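You operate a simulated robot arm through the tools that you are given. There is no shell and no other tool. Be economical: measure what you need, move in short steps, check, and stop when the job is done.

Carry out the task below with a simulated robot arm. There is one attempt and no reset: what you move stays moved.

## Task
Put the blue sauce pot from the flap top of the green table on the blue plate and the green sauce pot in the green small bowl there.
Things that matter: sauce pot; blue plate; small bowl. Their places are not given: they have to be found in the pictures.

Only the result counts: the job must be done as asked and must still hold three seconds after the hand-in. Knocking over, shifting, dropping, spilling or breaking anything else fails it.

## Robot
A 6-joint arm with a two-finger parallel gripper, fixed in place. Base frame: the origin is at the foot of the arm, x ahead of it, y to its left, z up; the work surface is at about z = 0. Lengths are in m, angles in degrees, forces in N, time in s.
With the tool pointing down near the work surface it reaches from about 0.14 to 0.58 m from the base axis. Its first joint turns from -66.0 to 66.0 degrees. Payload 2.1 kg.
The TCP is the grasp point between the finger pads, 0.03 m short of the fingertips. In the tool frame z runs along the fingers and y along their closing line. Largest opening 0.094 m; finger width 0.028, thickness 0.01; the body of the gripper, 0.05 by 0.096 m, starts 0.055 m behind the TCP.
Orientation is that of the tool frame in the base frame, as a unit quaternion [x, y, z, w]. With the fingers straight down and closing along the base's y, the tool's x points along the base's -x, its y along +y and its z along -z.

## Interface
- The arm moves only by the tool arm_command. Its argument "moves" is text: rows parted by semicolons, each of 7 numbers parted by spaces: the shift along the tool's x, y, z in m, then the turn, a rotation vector about the tool's x, y, z in degrees, then the finger opening in m, from 0 to 0.094. In form: dx dy dz ax ay az jaw; .... A call has 1 to 8 rows; each row shifts and turns the commanded pose from where the row before left it, along the tool's axes as they then stand. Each row takes 0.2 s and may step no farther than 0.05 m and 8.6 degrees from the row before; otherwise, or with a gripper value out of range, the whole call is refused. A pose out of reach is approached as far as the arm can. The call stops where the force on the tool passes 40 N (or 10 N more than at its start, if that is more) or the arm is blocked; 0.2 s more then pass. The fingers move at their own pace (about 0.072 m/s each) and stop on an object; they squeeze with about 21 N. The grip force told is the motor's: it shows also when the fingers shut on nothing. Time passes only in rows, and 0.2 s behind the last, so rows that do not move let the fingers close. It gives the time, the measured TCP pose, the force on the tool (base axes), the opening and the grip force at its end, in the units of the frame above (readings bear some noise), and new pictures: "show" is both (left out), scene, wrist or none.
- Cameras (640 x 400 px; columns grow to the right, rows downward): "scene" is fixed at [0.07, -0.3868, 0.4899]; the picture's right is [0.61, -0.79, 0.00], its down [-0.41, -0.32, -0.85] and it looks along [0.68, 0.52, -0.52] (base axes); focal length 339 px, centre (320, 200). "wrist" rides on the gripper at [-0.037, 0, -0.058] in the tool frame; the picture's right is [0.00, -1.00, 0.00], its down [0.97, 0.00, -0.24] and it looks along [0.24, 0.00, 0.97] (tool axes); focal length 218 px, centre (320, 200).
- pixel_to_xyz(camera, pixels): for up to 12 pixels [column, row] of the newest picture of that camera ("zoom" is the newest enlarged one), the place [x, y, z] in the base frame of the surface seen there, good to about 0.002 m. The clock stands still meanwhile.
- close_up(camera, box): a new picture of the part [left, top, right, bottom] of that camera's present view, enlarged. The clock stands still meanwhile.
- hand_in(): hands the job in; it is judged then, once.

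Work in short steps. Measure before you move; look again where a grasp or a placing could have gone wrong, and mend it. You have 60 turns and 120 pictures in all, those below and enlarged ones among them. Open the gripper and draw the arm clear of the work before you hand the job in, unless the task says otherwise; then end with one line.

The tools are called after "Emit:" as name(argument=value, ...) on one line, values as JSON. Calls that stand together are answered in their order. arm_command: Moves the arm, as the interface text tells. Its arguments: {"type":"object","properties":{"moves":{"type":"string"},"show":{"type":"string","enum":["both","scene","wrist","none"]}},"required":["moves"]} The other tools are called the same way: pixel_to_xyz (camera, pixels) gives the place of the surface under pixels of a picture; close_up (camera, box) takes an enlarged picture of a part of a camera's view; hand_in () hands the job in.

At the start:

```text
time: 0.0
eef_pos: [0.3126, -0.0279, 0.2518]
tcp_rot: [-0.001, 1.0, 0.0, -0.001]
ft_force: [0.3, -0.2, 1.0]
finger_gap: 0.0941
grip_force: 0.0
```

scene: 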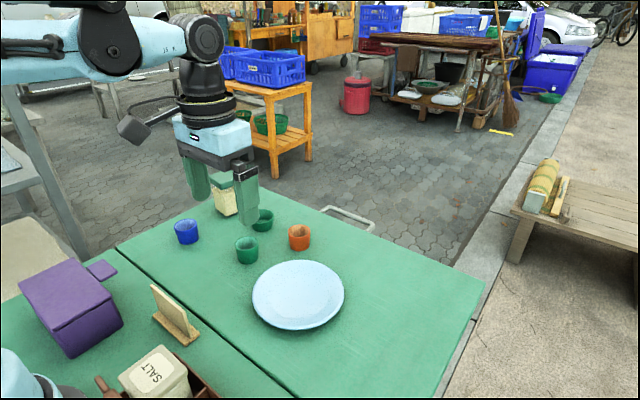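
wrist: 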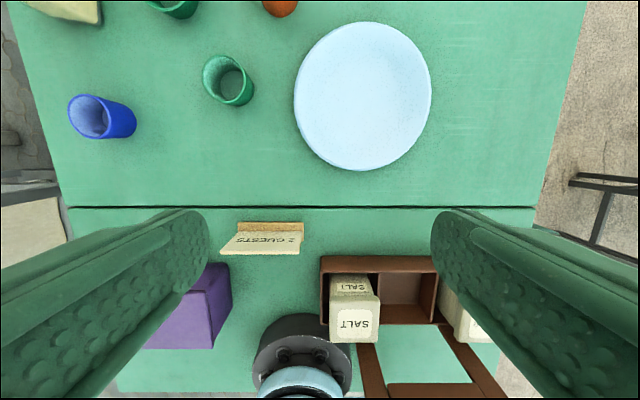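

I see a blue pot at scene (186,231), a green pot at (246,250), a green thing at (262,219), an orange pot at (299,236) and a plate at (298,294). I'll enlarge this area to tell pots and bowl apart.

Emit:
close_up(camera="scene", box=[150, 160, 360, 340])

Emit:
pixel_to_xyz(camera="scene", pixels=[[186, 225], [186, 242], [246, 243], [246, 262], [262, 214], [262, 229], [299, 230], [298, 290], [255, 295], [342, 294], [296, 263], [226, 205]])

```text
2.22 times, centred on (255, 250) of scene
```

zoom: 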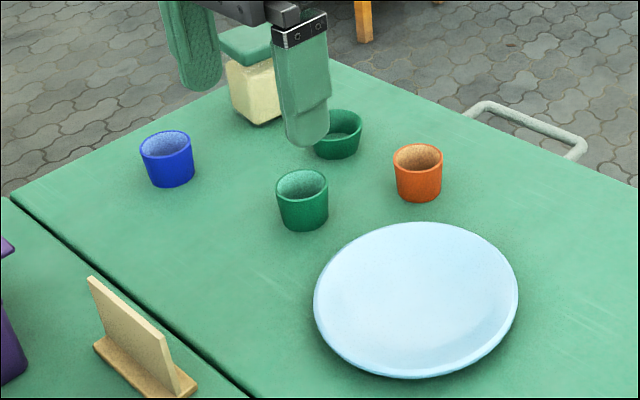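

```text
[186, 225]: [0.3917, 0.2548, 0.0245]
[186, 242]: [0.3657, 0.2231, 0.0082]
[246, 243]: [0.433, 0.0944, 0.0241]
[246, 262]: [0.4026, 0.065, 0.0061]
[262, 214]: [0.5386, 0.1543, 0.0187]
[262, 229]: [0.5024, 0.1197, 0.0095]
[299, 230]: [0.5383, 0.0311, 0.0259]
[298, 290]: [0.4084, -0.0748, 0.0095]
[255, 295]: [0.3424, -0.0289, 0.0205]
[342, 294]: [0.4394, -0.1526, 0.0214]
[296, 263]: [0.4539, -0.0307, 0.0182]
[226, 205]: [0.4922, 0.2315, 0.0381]
```

The wider, lower green item at (262,219) is the small bowl, and the green pot is at (246,250). I'll move the wrist camera over the area to measure all of them.

Emit:
arm_command(moves="-0.04 0.04 0 0 0 0 0.094; -0.04 0.04 0 0 0 0 0.094; -0.02 0.04 0 0 0 0 0.094; 0 0 0 0 0 0 0.094")

```text
refused: row 1 steps farther than a row can; nothing moved
```

Row steps must be under 0.05 m in total, so I'll use smaller ones.

Emit:
arm_command(moves="-0.03 0.035 0 0 0 0 0.094; -0.03 0.035 0 0 0 0 0.094; -0.03 0.035 0 0 0 0 0.094; 0 0.02 0 0 0 0 0.094; 0 0 0 0 0 0 0.094")

```text
time: 1.2
eef_pos: [0.4019, 0.098, 0.2491]
tcp_rot: [0.0, 1.0, 0.0, 0.0]
ft_force: [-0.1, 0.3, 0.4]
finger_gap: 0.0942
grip_force: 0.0
```

scene: 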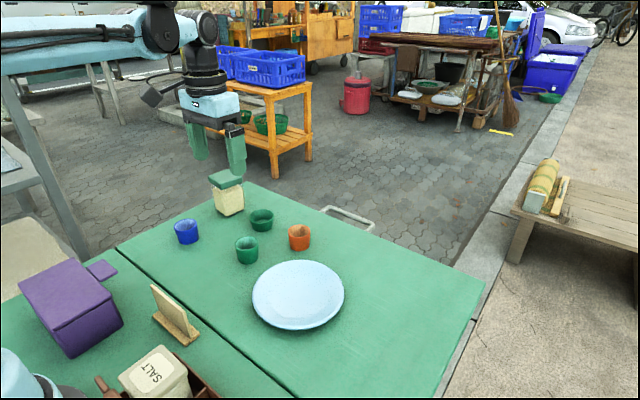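
wrist: 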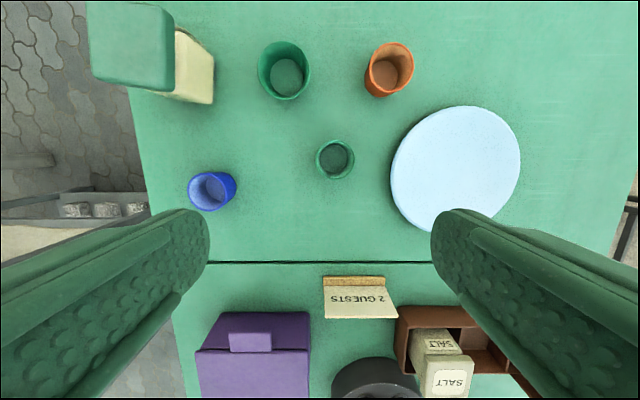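

The wrist view now shows all of them. I'll enlarge and measure the rims.

Emit:
close_up(camera="wrist", box=[180, 30, 420, 220])

Emit:
close_up(camera="scene", box=[160, 190, 330, 280])

```text
2.11 times, centred on (300, 125) of wrist
```

zoom: 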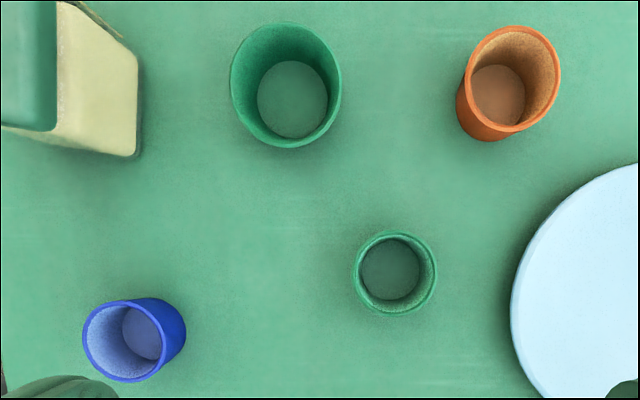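

```text
3.76 times, centred on (245, 235) of scene
```

zoom: 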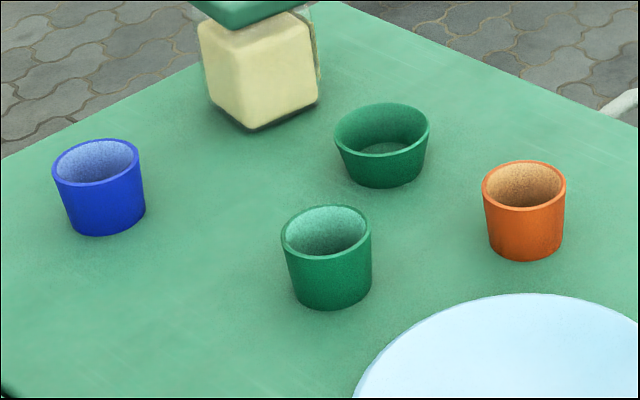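

Measuring rim points in the newest enlarged picture (scene): blue rim around (98,163), green rim around (326,232), bowl rim around (381,129).

Emit:
pixel_to_xyz(camera="zoom", pixels=[[55, 172], [139, 155], [98, 183], [95, 142], [284, 240], [369, 234], [328, 255], [324, 208], [337, 134], [427, 124], [385, 155], [380, 104]])

Emit:
pixel_to_xyz(camera="wrist", pixels=[[335, 145], [335, 177], [320, 160], [352, 160], [260, 71], [308, 70], [284, 42], [287, 97], [190, 190], [215, 209], [212, 189], [333, 160]])

```text
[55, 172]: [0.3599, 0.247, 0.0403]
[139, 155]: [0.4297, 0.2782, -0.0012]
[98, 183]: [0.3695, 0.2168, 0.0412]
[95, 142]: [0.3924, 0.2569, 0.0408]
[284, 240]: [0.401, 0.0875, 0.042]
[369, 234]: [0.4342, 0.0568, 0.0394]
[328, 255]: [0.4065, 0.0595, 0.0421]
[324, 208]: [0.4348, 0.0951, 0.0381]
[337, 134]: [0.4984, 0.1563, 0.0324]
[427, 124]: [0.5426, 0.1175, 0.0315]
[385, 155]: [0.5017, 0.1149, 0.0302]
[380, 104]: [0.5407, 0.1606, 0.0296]
```

```text
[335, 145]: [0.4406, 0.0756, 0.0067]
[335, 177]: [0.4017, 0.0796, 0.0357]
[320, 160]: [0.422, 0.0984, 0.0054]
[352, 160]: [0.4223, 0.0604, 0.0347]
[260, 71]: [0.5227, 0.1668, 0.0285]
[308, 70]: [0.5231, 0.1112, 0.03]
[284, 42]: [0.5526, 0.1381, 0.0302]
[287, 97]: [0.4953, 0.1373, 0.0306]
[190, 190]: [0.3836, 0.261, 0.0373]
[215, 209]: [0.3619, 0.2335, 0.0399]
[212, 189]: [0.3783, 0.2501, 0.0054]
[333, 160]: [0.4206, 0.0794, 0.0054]
```

The green pot centre is about (0.420, 0.078) with rim z 0.041. The bowl centre is (0.523, 0.138) with rim z 0.031 and about 0.057 across. I'll grip only the pot's top 1 cm so the fingertips stay above the bowl rim, first lowering over the green pot.

Emit:
arm_command(moves="-0.018 -0.02 0.03 0 0 0 0.094; 0 0 0.045 0 0 0 0.094; 0 0 0.045 0 0 0 0.094; 0 0 0.03 0 0 0 0.094; 0 0 0 0 0 0 0.094; 0 0 0 0 0 0 0.094")

Emit:
pixel_to_xyz(camera="scene", pixels=[[262, 221], [260, 223]])

```text
time: 2.6
eef_pos: [0.4211, 0.0792, 0.1001]
tcp_rot: [-0.001, 1.0, 0.0, 0.0]
ft_force: [-0.1, 0.5, -0.2]
finger_gap: 0.094
grip_force: 0.1
```

scene: 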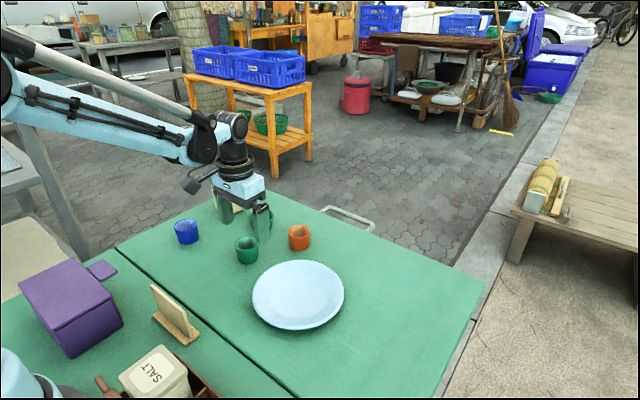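
wrist: 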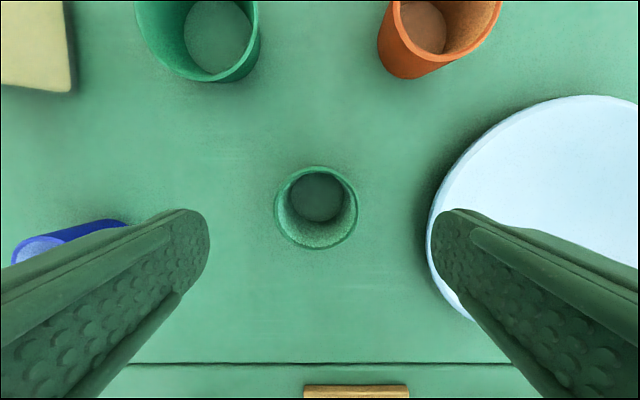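

```text
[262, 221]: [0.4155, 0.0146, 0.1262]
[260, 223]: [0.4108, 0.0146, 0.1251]
```

The pot sits at (316,207), well centred between the fingers. I'll check its rim and the bowl floor from this closer view.

Emit:
pixel_to_xyz(camera="wrist", pixels=[[277, 207], [356, 207], [317, 168], [315, 247], [215, 40], [220, 81], [140, 25], [257, 25], [318, 195], [442, 175], [290, 280]])

```text
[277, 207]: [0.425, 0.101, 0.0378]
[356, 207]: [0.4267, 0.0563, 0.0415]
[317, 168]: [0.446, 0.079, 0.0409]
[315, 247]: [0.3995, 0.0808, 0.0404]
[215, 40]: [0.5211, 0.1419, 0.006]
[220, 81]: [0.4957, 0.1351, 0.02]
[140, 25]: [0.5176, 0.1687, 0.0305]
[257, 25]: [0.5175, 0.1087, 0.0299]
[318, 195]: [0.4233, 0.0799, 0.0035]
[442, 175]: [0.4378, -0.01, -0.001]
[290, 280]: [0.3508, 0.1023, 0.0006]
```

The pot centre is (0.423, 0.079) with rim z 0.041. I'll lower to TCP z 0.060 and close.

Emit:
arm_command(moves="-0.002 0 0.03 0 0 0 0.094; 0 0 0.01 0 0 0 0.094; 0 0 0 0 0 0 0.06; 0 0 0 0 0 0 0.045; 0 0 0 0 0 0 0.03; 0 0 0 0 0 0 0.03; 0 0 0 0 0 0 0.03")

```text
time: 4.2
eef_pos: [0.4229, 0.0763, 0.0597]
tcp_rot: [0.0, 1.0, 0.0, 0.0]
ft_force: [0.5, -0.5, 0.7]
finger_gap: 0.0484
grip_force: 21.1
```

scene: 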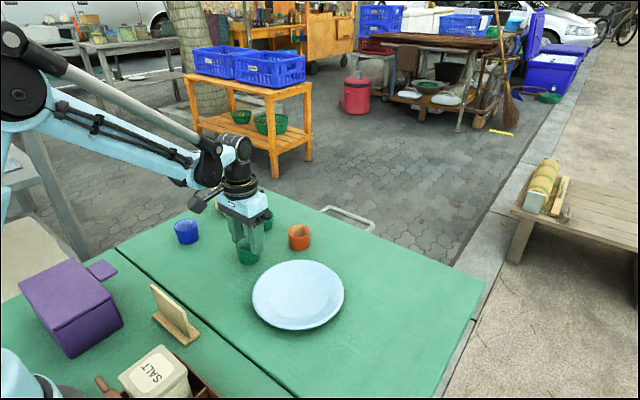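
wrist: 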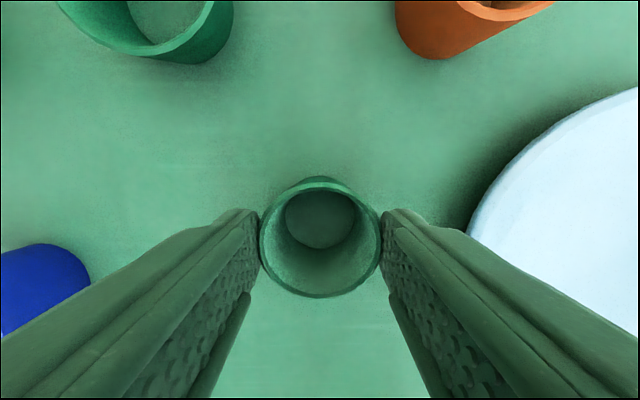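

Gripped at 0.048 m, 21 N. I'll lift 5 cm and look.

Emit:
arm_command(moves="0 0 -0.02 0 0 0 0.03; 0 0 -0.04 0 0 0 0.03; 0 0 0 0 0 0 0.03")

```text
time: 5.0
eef_pos: [0.4212, 0.0793, 0.1229]
tcp_rot: [0.0, 1.0, 0.0, 0.0]
ft_force: [0.5, -0.8, -1.0]
finger_gap: 0.0485
grip_force: 21.4
```

scene: 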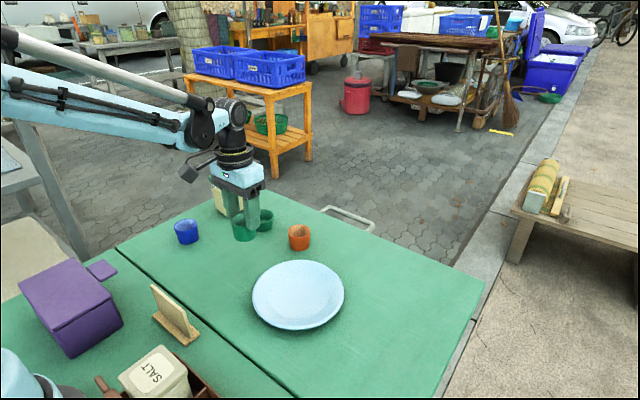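
wrist: 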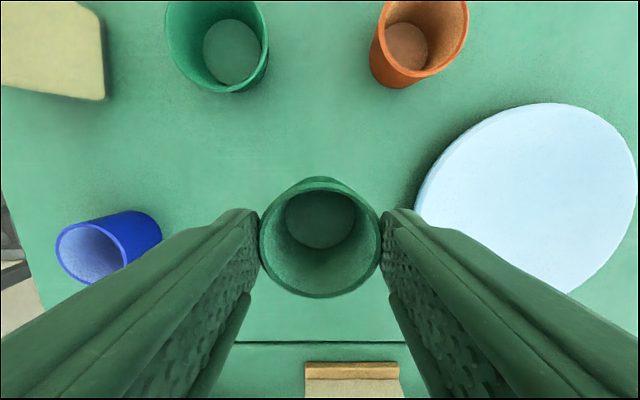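

The pot is held level. I'll measure the bowl rim and the held pot rim in the same picture.

Emit:
pixel_to_xyz(camera="wrist", pixels=[[168, 40], [267, 40], [225, 91], [232, 50], [265, 240], [375, 240], [318, 180], [318, 295], [205, 50], [259, 50], [231, 82], [232, 22]])

Emit:
close_up(camera="wrist", box=[140, 0, 300, 100])

```text
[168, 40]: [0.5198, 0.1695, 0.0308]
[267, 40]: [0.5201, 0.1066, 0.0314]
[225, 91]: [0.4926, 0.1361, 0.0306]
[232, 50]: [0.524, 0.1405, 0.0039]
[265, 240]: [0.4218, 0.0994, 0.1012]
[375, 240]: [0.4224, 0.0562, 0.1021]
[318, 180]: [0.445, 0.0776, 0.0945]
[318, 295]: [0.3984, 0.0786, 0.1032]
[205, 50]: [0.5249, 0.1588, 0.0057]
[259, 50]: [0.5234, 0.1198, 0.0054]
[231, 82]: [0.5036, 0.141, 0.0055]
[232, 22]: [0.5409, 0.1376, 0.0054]
```

```text
4.00 times, centred on (220, 50) of wrist
```

zoom: 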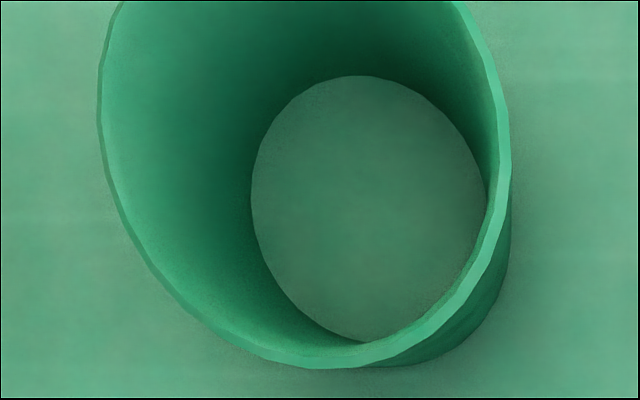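

Bowl centre is (0.523, 0.1385) and its floor about z 0.005. The pot must shift x +0.1015, y +0.060. I'll check the jar at the upper left for clearance before moving.

Emit:
pixel_to_xyz(camera="wrist", pixels=[[104, 95], [100, 30], [80, 5], [10, 40], [103, 60]])

Emit:
arm_command(moves="-0.035 0.02 0 0 0 0 0.03; -0.035 0.02 0 0 0 0 0.03; -0.0315 0.02 0 0 0 0 0.03; 0 0 0 0 0 0 0.03; 0 0 0 0 0 0 0.03")

```text
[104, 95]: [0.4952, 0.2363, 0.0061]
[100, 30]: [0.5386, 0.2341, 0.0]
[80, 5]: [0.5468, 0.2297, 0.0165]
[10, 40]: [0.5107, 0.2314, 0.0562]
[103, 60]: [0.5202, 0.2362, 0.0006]
```

```text
time: 6.2
eef_pos: [0.5237, 0.1367, 0.1208]
tcp_rot: [0.0, 1.0, 0.0, 0.0]
ft_force: [-0.7, -0.2, -0.4]
finger_gap: 0.0485
grip_force: 20.9
```

scene: 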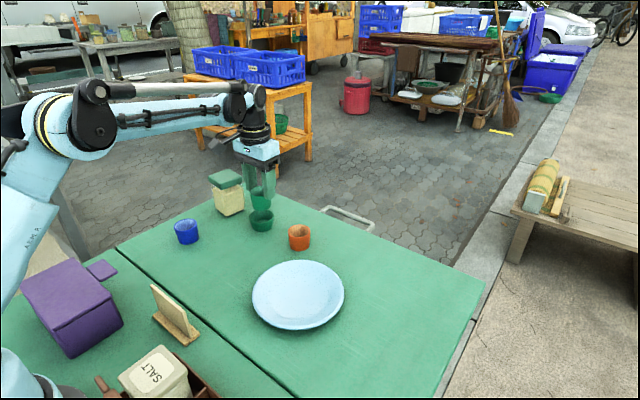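
wrist: 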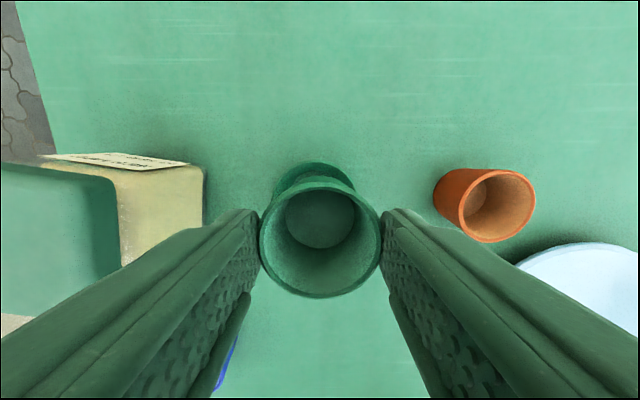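

The pot is over the bowl (bowl rim visible behind the pot at about (314,165)). I'll look closer at alignment.

Emit:
close_up(camera="wrist", box=[240, 150, 400, 250])

Emit:
close_up(camera="scene", box=[220, 160, 300, 240])

Emit:
pixel_to_xyz(camera="wrist", pixels=[[314, 164], [277, 182], [351, 182], [264, 237], [377, 237], [320, 180], [320, 294]])

```text
4.00 times, centred on (320, 200) of wrist
```

zoom: 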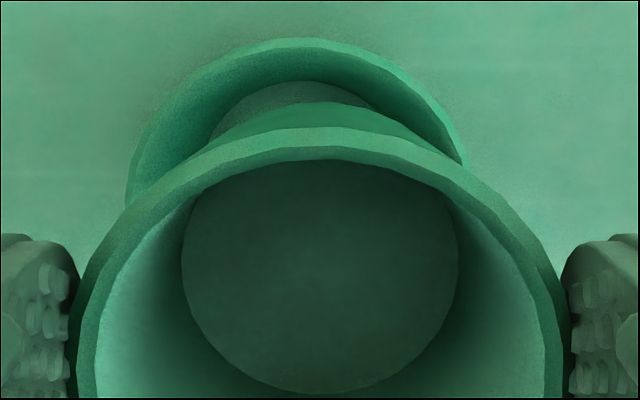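

```text
5.00 times, centred on (260, 200) of scene
```

zoom: 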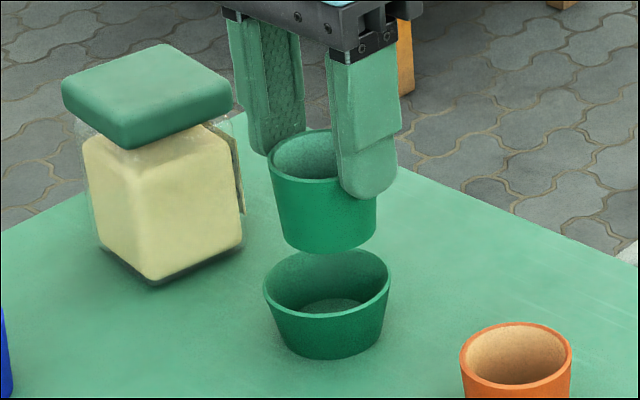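

```text
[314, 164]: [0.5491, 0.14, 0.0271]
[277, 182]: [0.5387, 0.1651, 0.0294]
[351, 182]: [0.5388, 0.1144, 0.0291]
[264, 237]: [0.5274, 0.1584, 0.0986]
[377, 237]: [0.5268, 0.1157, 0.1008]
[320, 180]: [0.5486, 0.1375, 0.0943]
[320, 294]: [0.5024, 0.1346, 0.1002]
```

The pot is about 2 mm off in y and x. I'll correct this while lowering it to about 2 mm above the bowl floor.

Emit:
arm_command(moves="0.002 0.002 0.01 0 0 0 0.03; 0 0 0.02 0 0 0 0.03; 0 0 0.015 0 0 0 0.03; 0 0 0.008 0 0 0 0.03; 0 0 0 0 0 0 0.03")

Emit:
close_up(camera="scene", box=[220, 160, 300, 240])

```text
time: 7.4
eef_pos: [0.5227, 0.1377, 0.0684]
tcp_rot: [0.0, 1.0, 0.0, 0.0]
ft_force: [0.2, -0.4, 0.4]
finger_gap: 0.0485
grip_force: 21.0
```

scene: 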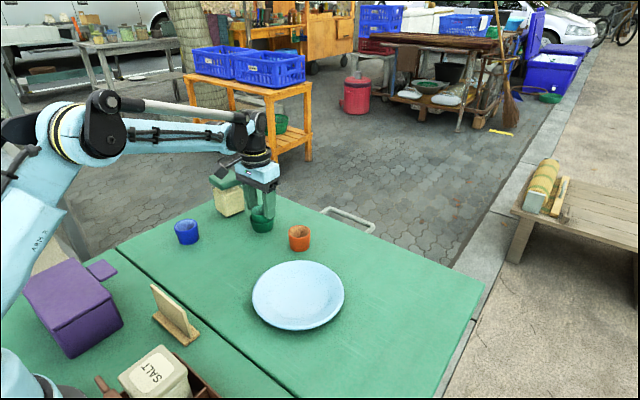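
wrist: 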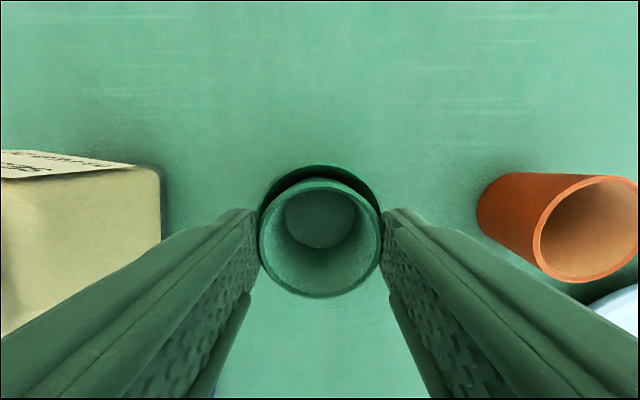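

```text
5.00 times, centred on (260, 200) of scene
```

zoom: 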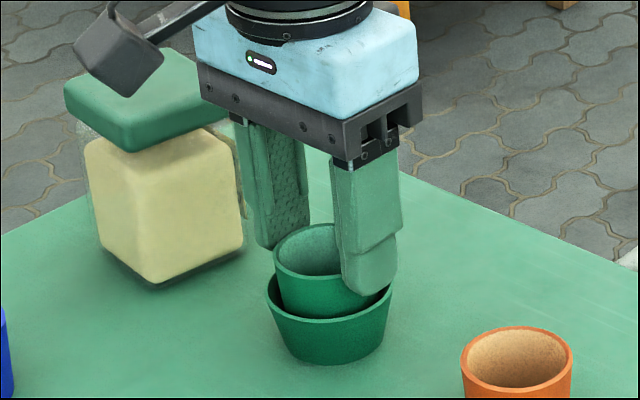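

The pot is inside the bowl rim with no contact yet. I'll lower 2 mm more, then open slowly.

Emit:
arm_command(moves="0 0 0.002 0 0 0 0.03; 0 0 0 0 0 0 0.047; 0 0 0 0 0 0 0.052; 0 0 0 0 0 0 0.06; 0 0 0 0 0 0 0.075; 0 0 0 0 0 0 0.075")

Emit:
close_up(camera="scene", box=[220, 160, 300, 240])

```text
time: 8.8
eef_pos: [0.5213, 0.1389, 0.0668]
tcp_rot: [0.0, 1.0, 0.0, 0.0]
ft_force: [0.0, 0.5, 0.2]
finger_gap: 0.075
grip_force: 0.1
```

scene: 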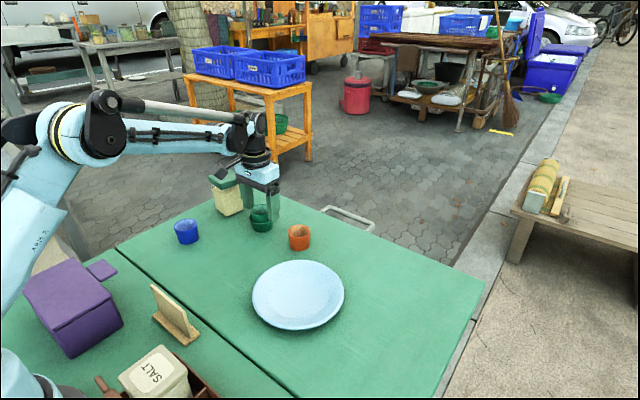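
wrist: 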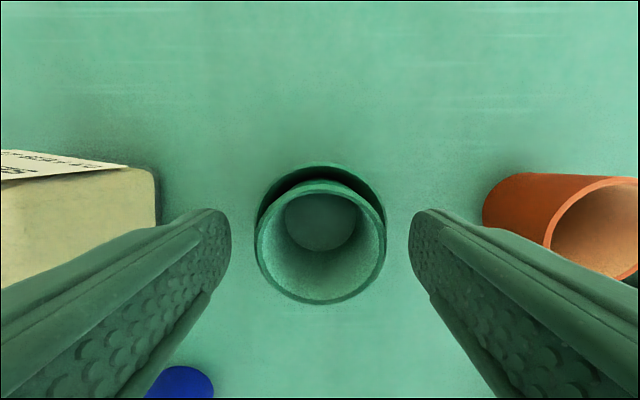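

```text
5.00 times, centred on (260, 200) of scene
```

zoom: 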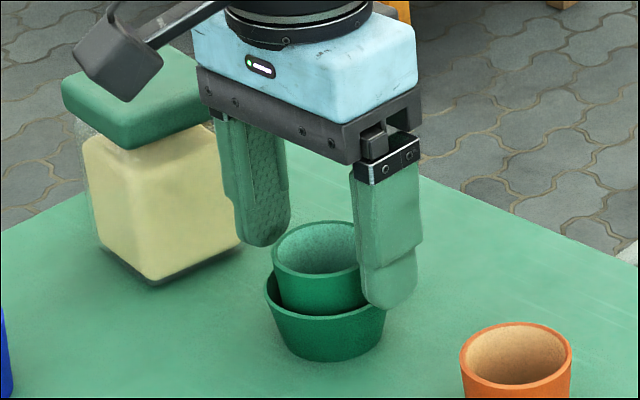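

The pot is released and stays in the bowl. I'll raise straight up and check it from above.

Emit:
arm_command(moves="0 0 -0.03 0 0 0 0.075; 0 0 -0.045 0 0 0 0.075; 0 0 -0.045 0 0 0 0.094; 0.02 0 0 0 0 0 0.094; 0.04 0.02 0 0 0 0 0.094; 0.04 0.02 0 0 0 0 0.094; 0.02 0.03 0 0 0 0 0.094; 0 0 0 0 0 0 0.094")

Emit:
close_up(camera="scene", box=[220, 180, 300, 240])

```text
time: 10.6
eef_pos: [0.4014, 0.2087, 0.1855]
tcp_rot: [0.0, 1.0, 0.0, 0.0]
ft_force: [0.2, -0.3, 0.0]
finger_gap: 0.0938
grip_force: 0.0
```

scene: 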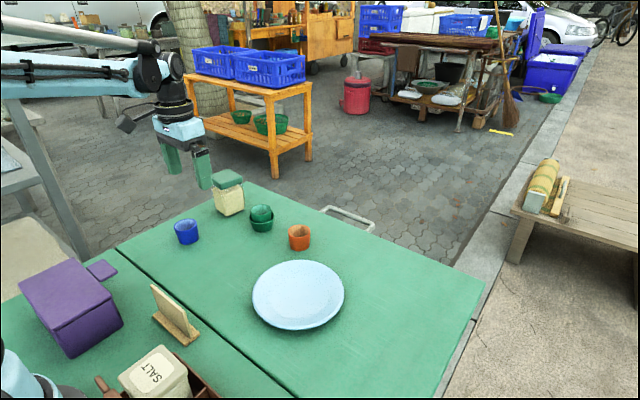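
wrist: 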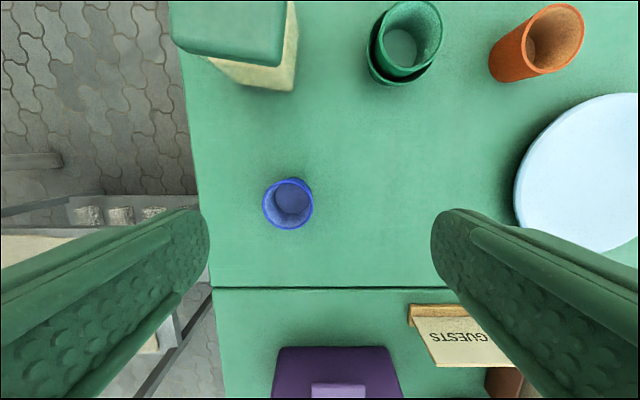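

```text
6.67 times, centred on (260, 210) of scene
```

zoom: 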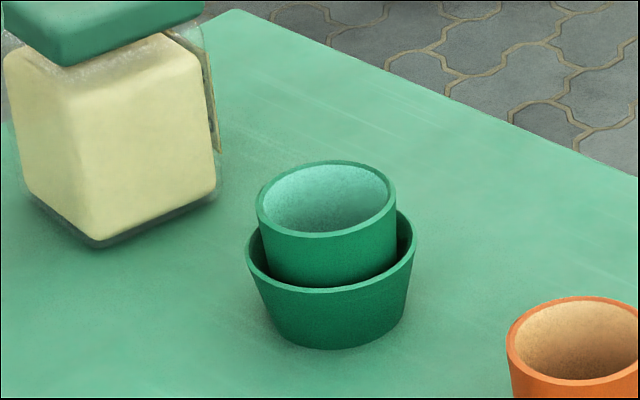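

The green pot sits in the bowl. I'll measure its rim for level, the blue pot around (288,204), and the plate.

Emit:
pixel_to_xyz(camera="wrist", pixels=[[264, 204], [312, 204], [288, 180], [288, 228], [378, 35], [440, 35], [412, 4], [410, 66], [287, 197]])

Emit:
pixel_to_xyz(camera="scene", pixels=[[298, 292], [280, 292], [320, 292], [300, 275], [300, 312], [254, 293], [343, 292], [300, 262], [296, 328]])

```text
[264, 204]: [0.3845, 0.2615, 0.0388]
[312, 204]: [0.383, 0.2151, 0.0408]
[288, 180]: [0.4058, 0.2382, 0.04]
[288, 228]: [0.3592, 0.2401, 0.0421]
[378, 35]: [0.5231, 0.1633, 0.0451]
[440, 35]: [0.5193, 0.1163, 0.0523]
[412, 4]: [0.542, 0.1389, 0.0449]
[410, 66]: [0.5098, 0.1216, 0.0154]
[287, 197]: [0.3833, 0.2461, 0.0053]
```

```text
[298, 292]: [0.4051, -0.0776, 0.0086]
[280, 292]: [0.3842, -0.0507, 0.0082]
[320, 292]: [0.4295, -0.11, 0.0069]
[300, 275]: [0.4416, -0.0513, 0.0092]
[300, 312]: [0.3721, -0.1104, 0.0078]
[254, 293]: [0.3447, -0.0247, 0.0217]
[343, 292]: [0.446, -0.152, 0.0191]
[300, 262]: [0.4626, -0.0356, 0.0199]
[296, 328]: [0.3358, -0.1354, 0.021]
```

Blue pot centre is (0.3825, 0.238) and plate centre about (0.40, -0.083). The green pot's rim heights differ a bit, so I'll measure it better in the enlarged scene.

Emit:
pixel_to_xyz(camera="zoom", pixels=[[260, 215], [393, 195], [330, 233], [320, 164], [295, 231], [370, 222], [280, 178], [365, 172], [320, 215], [250, 260], [412, 225], [340, 287]])

```text
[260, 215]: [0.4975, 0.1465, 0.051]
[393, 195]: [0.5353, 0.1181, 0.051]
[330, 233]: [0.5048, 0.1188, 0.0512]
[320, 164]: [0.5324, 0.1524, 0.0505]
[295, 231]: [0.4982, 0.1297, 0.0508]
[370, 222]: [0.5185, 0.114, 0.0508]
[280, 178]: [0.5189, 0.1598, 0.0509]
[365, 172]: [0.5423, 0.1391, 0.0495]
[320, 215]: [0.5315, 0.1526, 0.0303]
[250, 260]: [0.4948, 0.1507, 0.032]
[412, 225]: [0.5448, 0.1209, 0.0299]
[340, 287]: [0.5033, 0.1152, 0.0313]
```

The green pot's rim is level at z 0.051, centred in the bowl. Now the blue pot: I'll move above it and lower to z 0.09.

Emit:
arm_command(moves="0.02 0.029 0 0 0 0 0.094; 0 0 0.048 0 0 0 0.094; 0 0 0.048 0 0 0 0.094; 0 0 0 0 0 0 0.094; 0 0 0 0 0 0 0.094", show="wrist")

Emit:
pixel_to_xyz(camera="wrist", pixels=[[280, 215], [360, 215], [320, 250]])

```text
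time: 11.8
eef_pos: [0.3821, 0.2393, 0.0866]
tcp_rot: [0.0, 1.0, 0.0, 0.001]
ft_force: [-0.3, 0.5, 0.4]
finger_gap: 0.0939
grip_force: 0.0
```

wrist: 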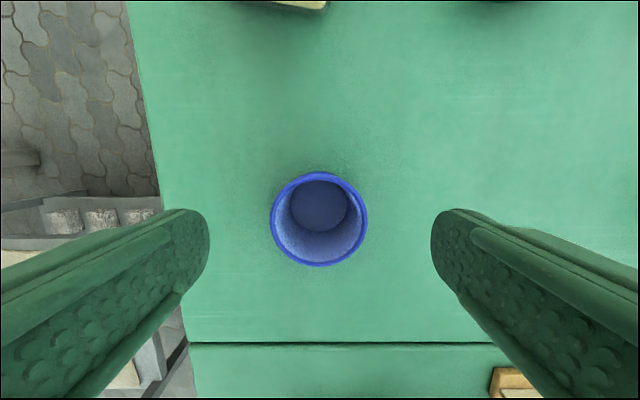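

```text
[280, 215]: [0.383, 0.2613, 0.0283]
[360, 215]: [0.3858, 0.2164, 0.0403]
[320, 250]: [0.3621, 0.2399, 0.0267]
```

The blue pot is centred at (320,218). I'll lower 3 cm, close, and lift.

Emit:
arm_command(moves="-0.001 0 0.03 0 0 0 0.094; 0 0 0 0 0 0 0.06; 0 0 0 0 0 0 0.045; 0 0 0 0 0 0 0.03; 0 0 0 0 0 0 0.03; 0 0 0 0 0 0 0.03; 0 0 -0.03 0 0 0 0.03; 0 0 -0.04 0 0 0 0.03")

```text
time: 13.6
eef_pos: [0.3806, 0.24, 0.1283]
tcp_rot: [0.0, 1.0, 0.0, 0.0]
ft_force: [0.0, 0.0, 0.0]
finger_gap: 0.0482
grip_force: 21.1
```

scene: 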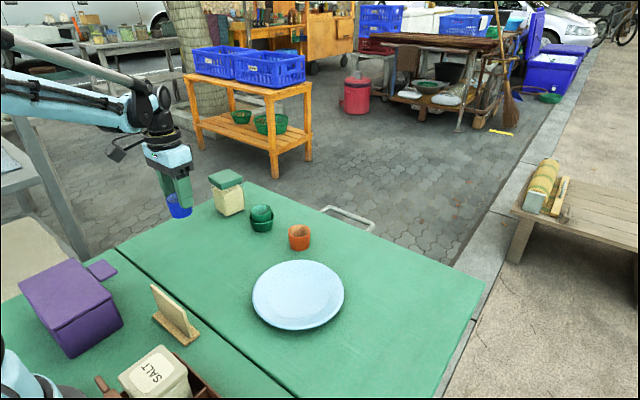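
wrist: 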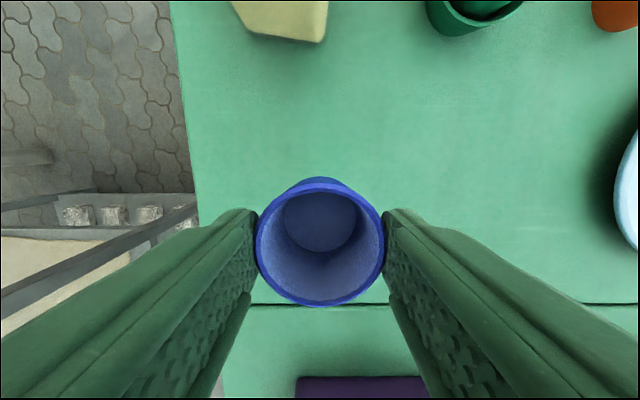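

Blue pot is held. I'll carry it along -y to over the plate centre (0.397, -0.086), keeping the height.

Emit:
arm_command(moves="0 -0.03 0 0 0 0 0.03; -0.003 -0.0485 0 0 0 0 0.03; -0.003 -0.0485 0 0 0 0 0.03; -0.003 -0.0485 0 0 0 0 0.03; -0.003 -0.0485 0 0 0 0 0.03; -0.003 -0.0485 0 0 0 0 0.03; -0.001 -0.0485 0 0 0 0 0.03; 0 -0.005 0 0 0 0 0.03")

```text
time: 15.4
eef_pos: [0.3979, -0.0893, 0.1306]
tcp_rot: [0.0, 1.0, 0.0, 0.0]
ft_force: [0.5, -0.2, -0.5]
finger_gap: 0.0485
grip_force: 20.8
```

scene: 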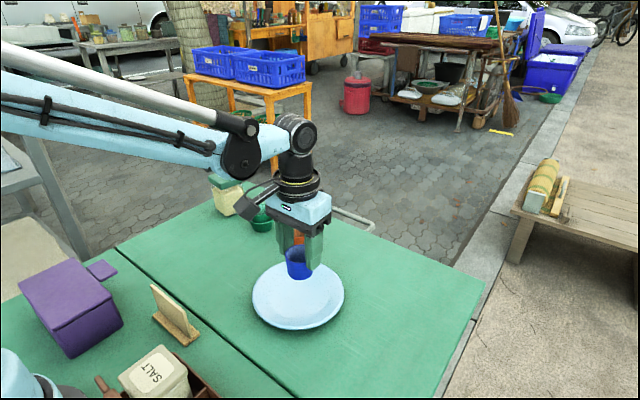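
wrist: 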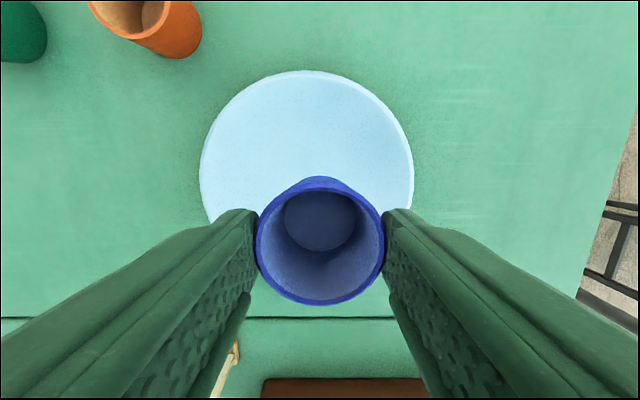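

The pot is over the plate centre. I'll lower 6.2 cm to just above the plate and check.

Emit:
arm_command(moves="0 0.002 0.03 0 0 0 0.03; 0 0 0.022 0 0 0 0.03; 0 0 0.01 0 0 0 0.03; 0 0 0 0 0 0 0.03; 0 0 0 0 0 0 0.03", show="none")

Emit:
close_up(camera="scene", box=[240, 230, 360, 340])

```text
time: 16.6
eef_pos: [0.3993, -0.0852, 0.0662]
tcp_rot: [0.0, 1.0, 0.0, 0.0]
ft_force: [0.7, -2.4, 15.9]
finger_gap: 0.0484
grip_force: 20.9
```

```text
3.64 times, centred on (300, 285) of scene
```

zoom: 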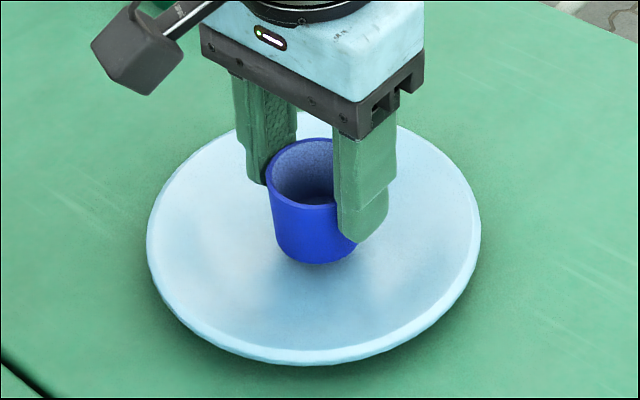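

The pot already touches the plate (16 N upward). I'll back off 1.5 mm, open slowly and rise.

Emit:
arm_command(moves="0 0 -0.0015 0 0 0 0.03; 0 0 0 0 0 0 0.048; 0 0 0 0 0 0 0.054; 0 0 0 0 0 0 0.07; 0 0 0 0 0 0 0.085; 0 0 -0.03 0 0 0 0.085; 0 0 -0.045 0 0 0 0.085; 0 0 -0.045 0 0 0 0.085")

Emit:
close_up(camera="scene", box=[180, 170, 380, 340])

```text
time: 18.4
eef_pos: [0.3979, -0.0848, 0.1909]
tcp_rot: [0.001, 1.0, 0.0, -0.001]
ft_force: [0.0, 0.3, 0.1]
finger_gap: 0.0849
grip_force: 0.0
```

scene: 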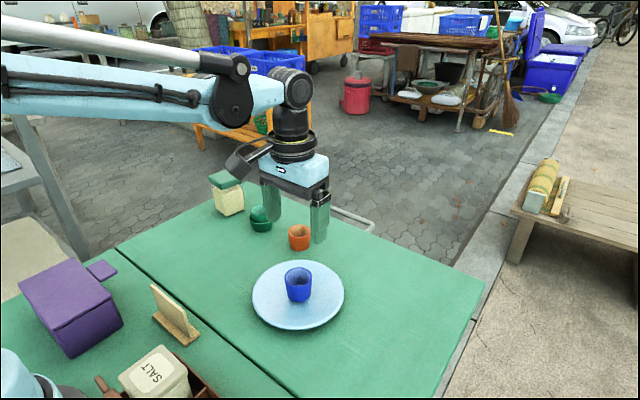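
wrist: 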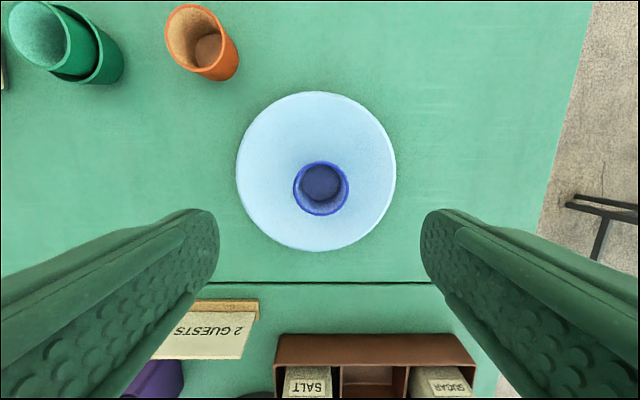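

```text
2.35 times, centred on (280, 255) of scene
```

zoom: 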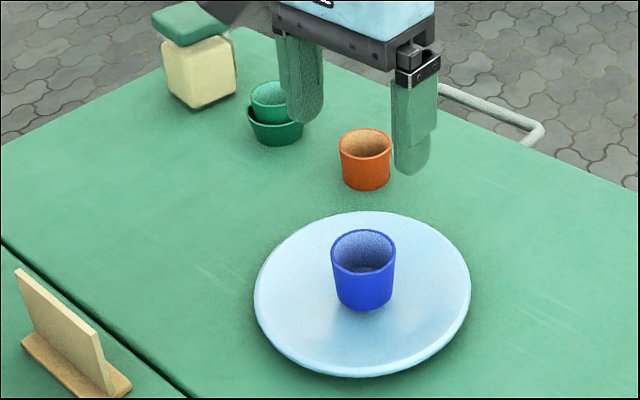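

Both pots stand upright, the blue one mid-plate and the green one in the bowl. I'll raise a bit more and hand in.

Emit:
arm_command(moves="0.02 0 -0.04 0 0 0 0.094; 0.02 0 -0.02 0 0 0 0.094; 0 0 0 0 0 0 0.094", show="scene")

```text
time: 19.2
eef_pos: [0.358, -0.0827, 0.2498]
tcp_rot: [0.0, 1.0, 0.0, 0.0]
ft_force: [0.2, -0.3, 0.6]
finger_gap: 0.0939
grip_force: 0.0
```

scene: 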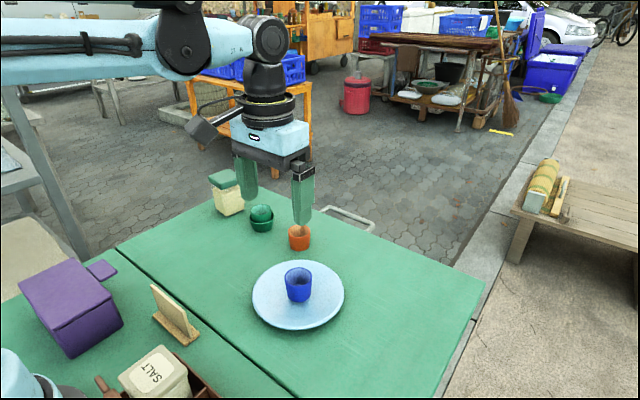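

The arm is clear and everything is in place, so I'm handing in.

Emit:
hand_in()

```text
The job is handed in.
```

The blue sauce pot now stands upright in the middle of the blue plate, and the green sauce pot sits level in the green small bowl; the last pictures show nothing else moved, and the job is handed in.
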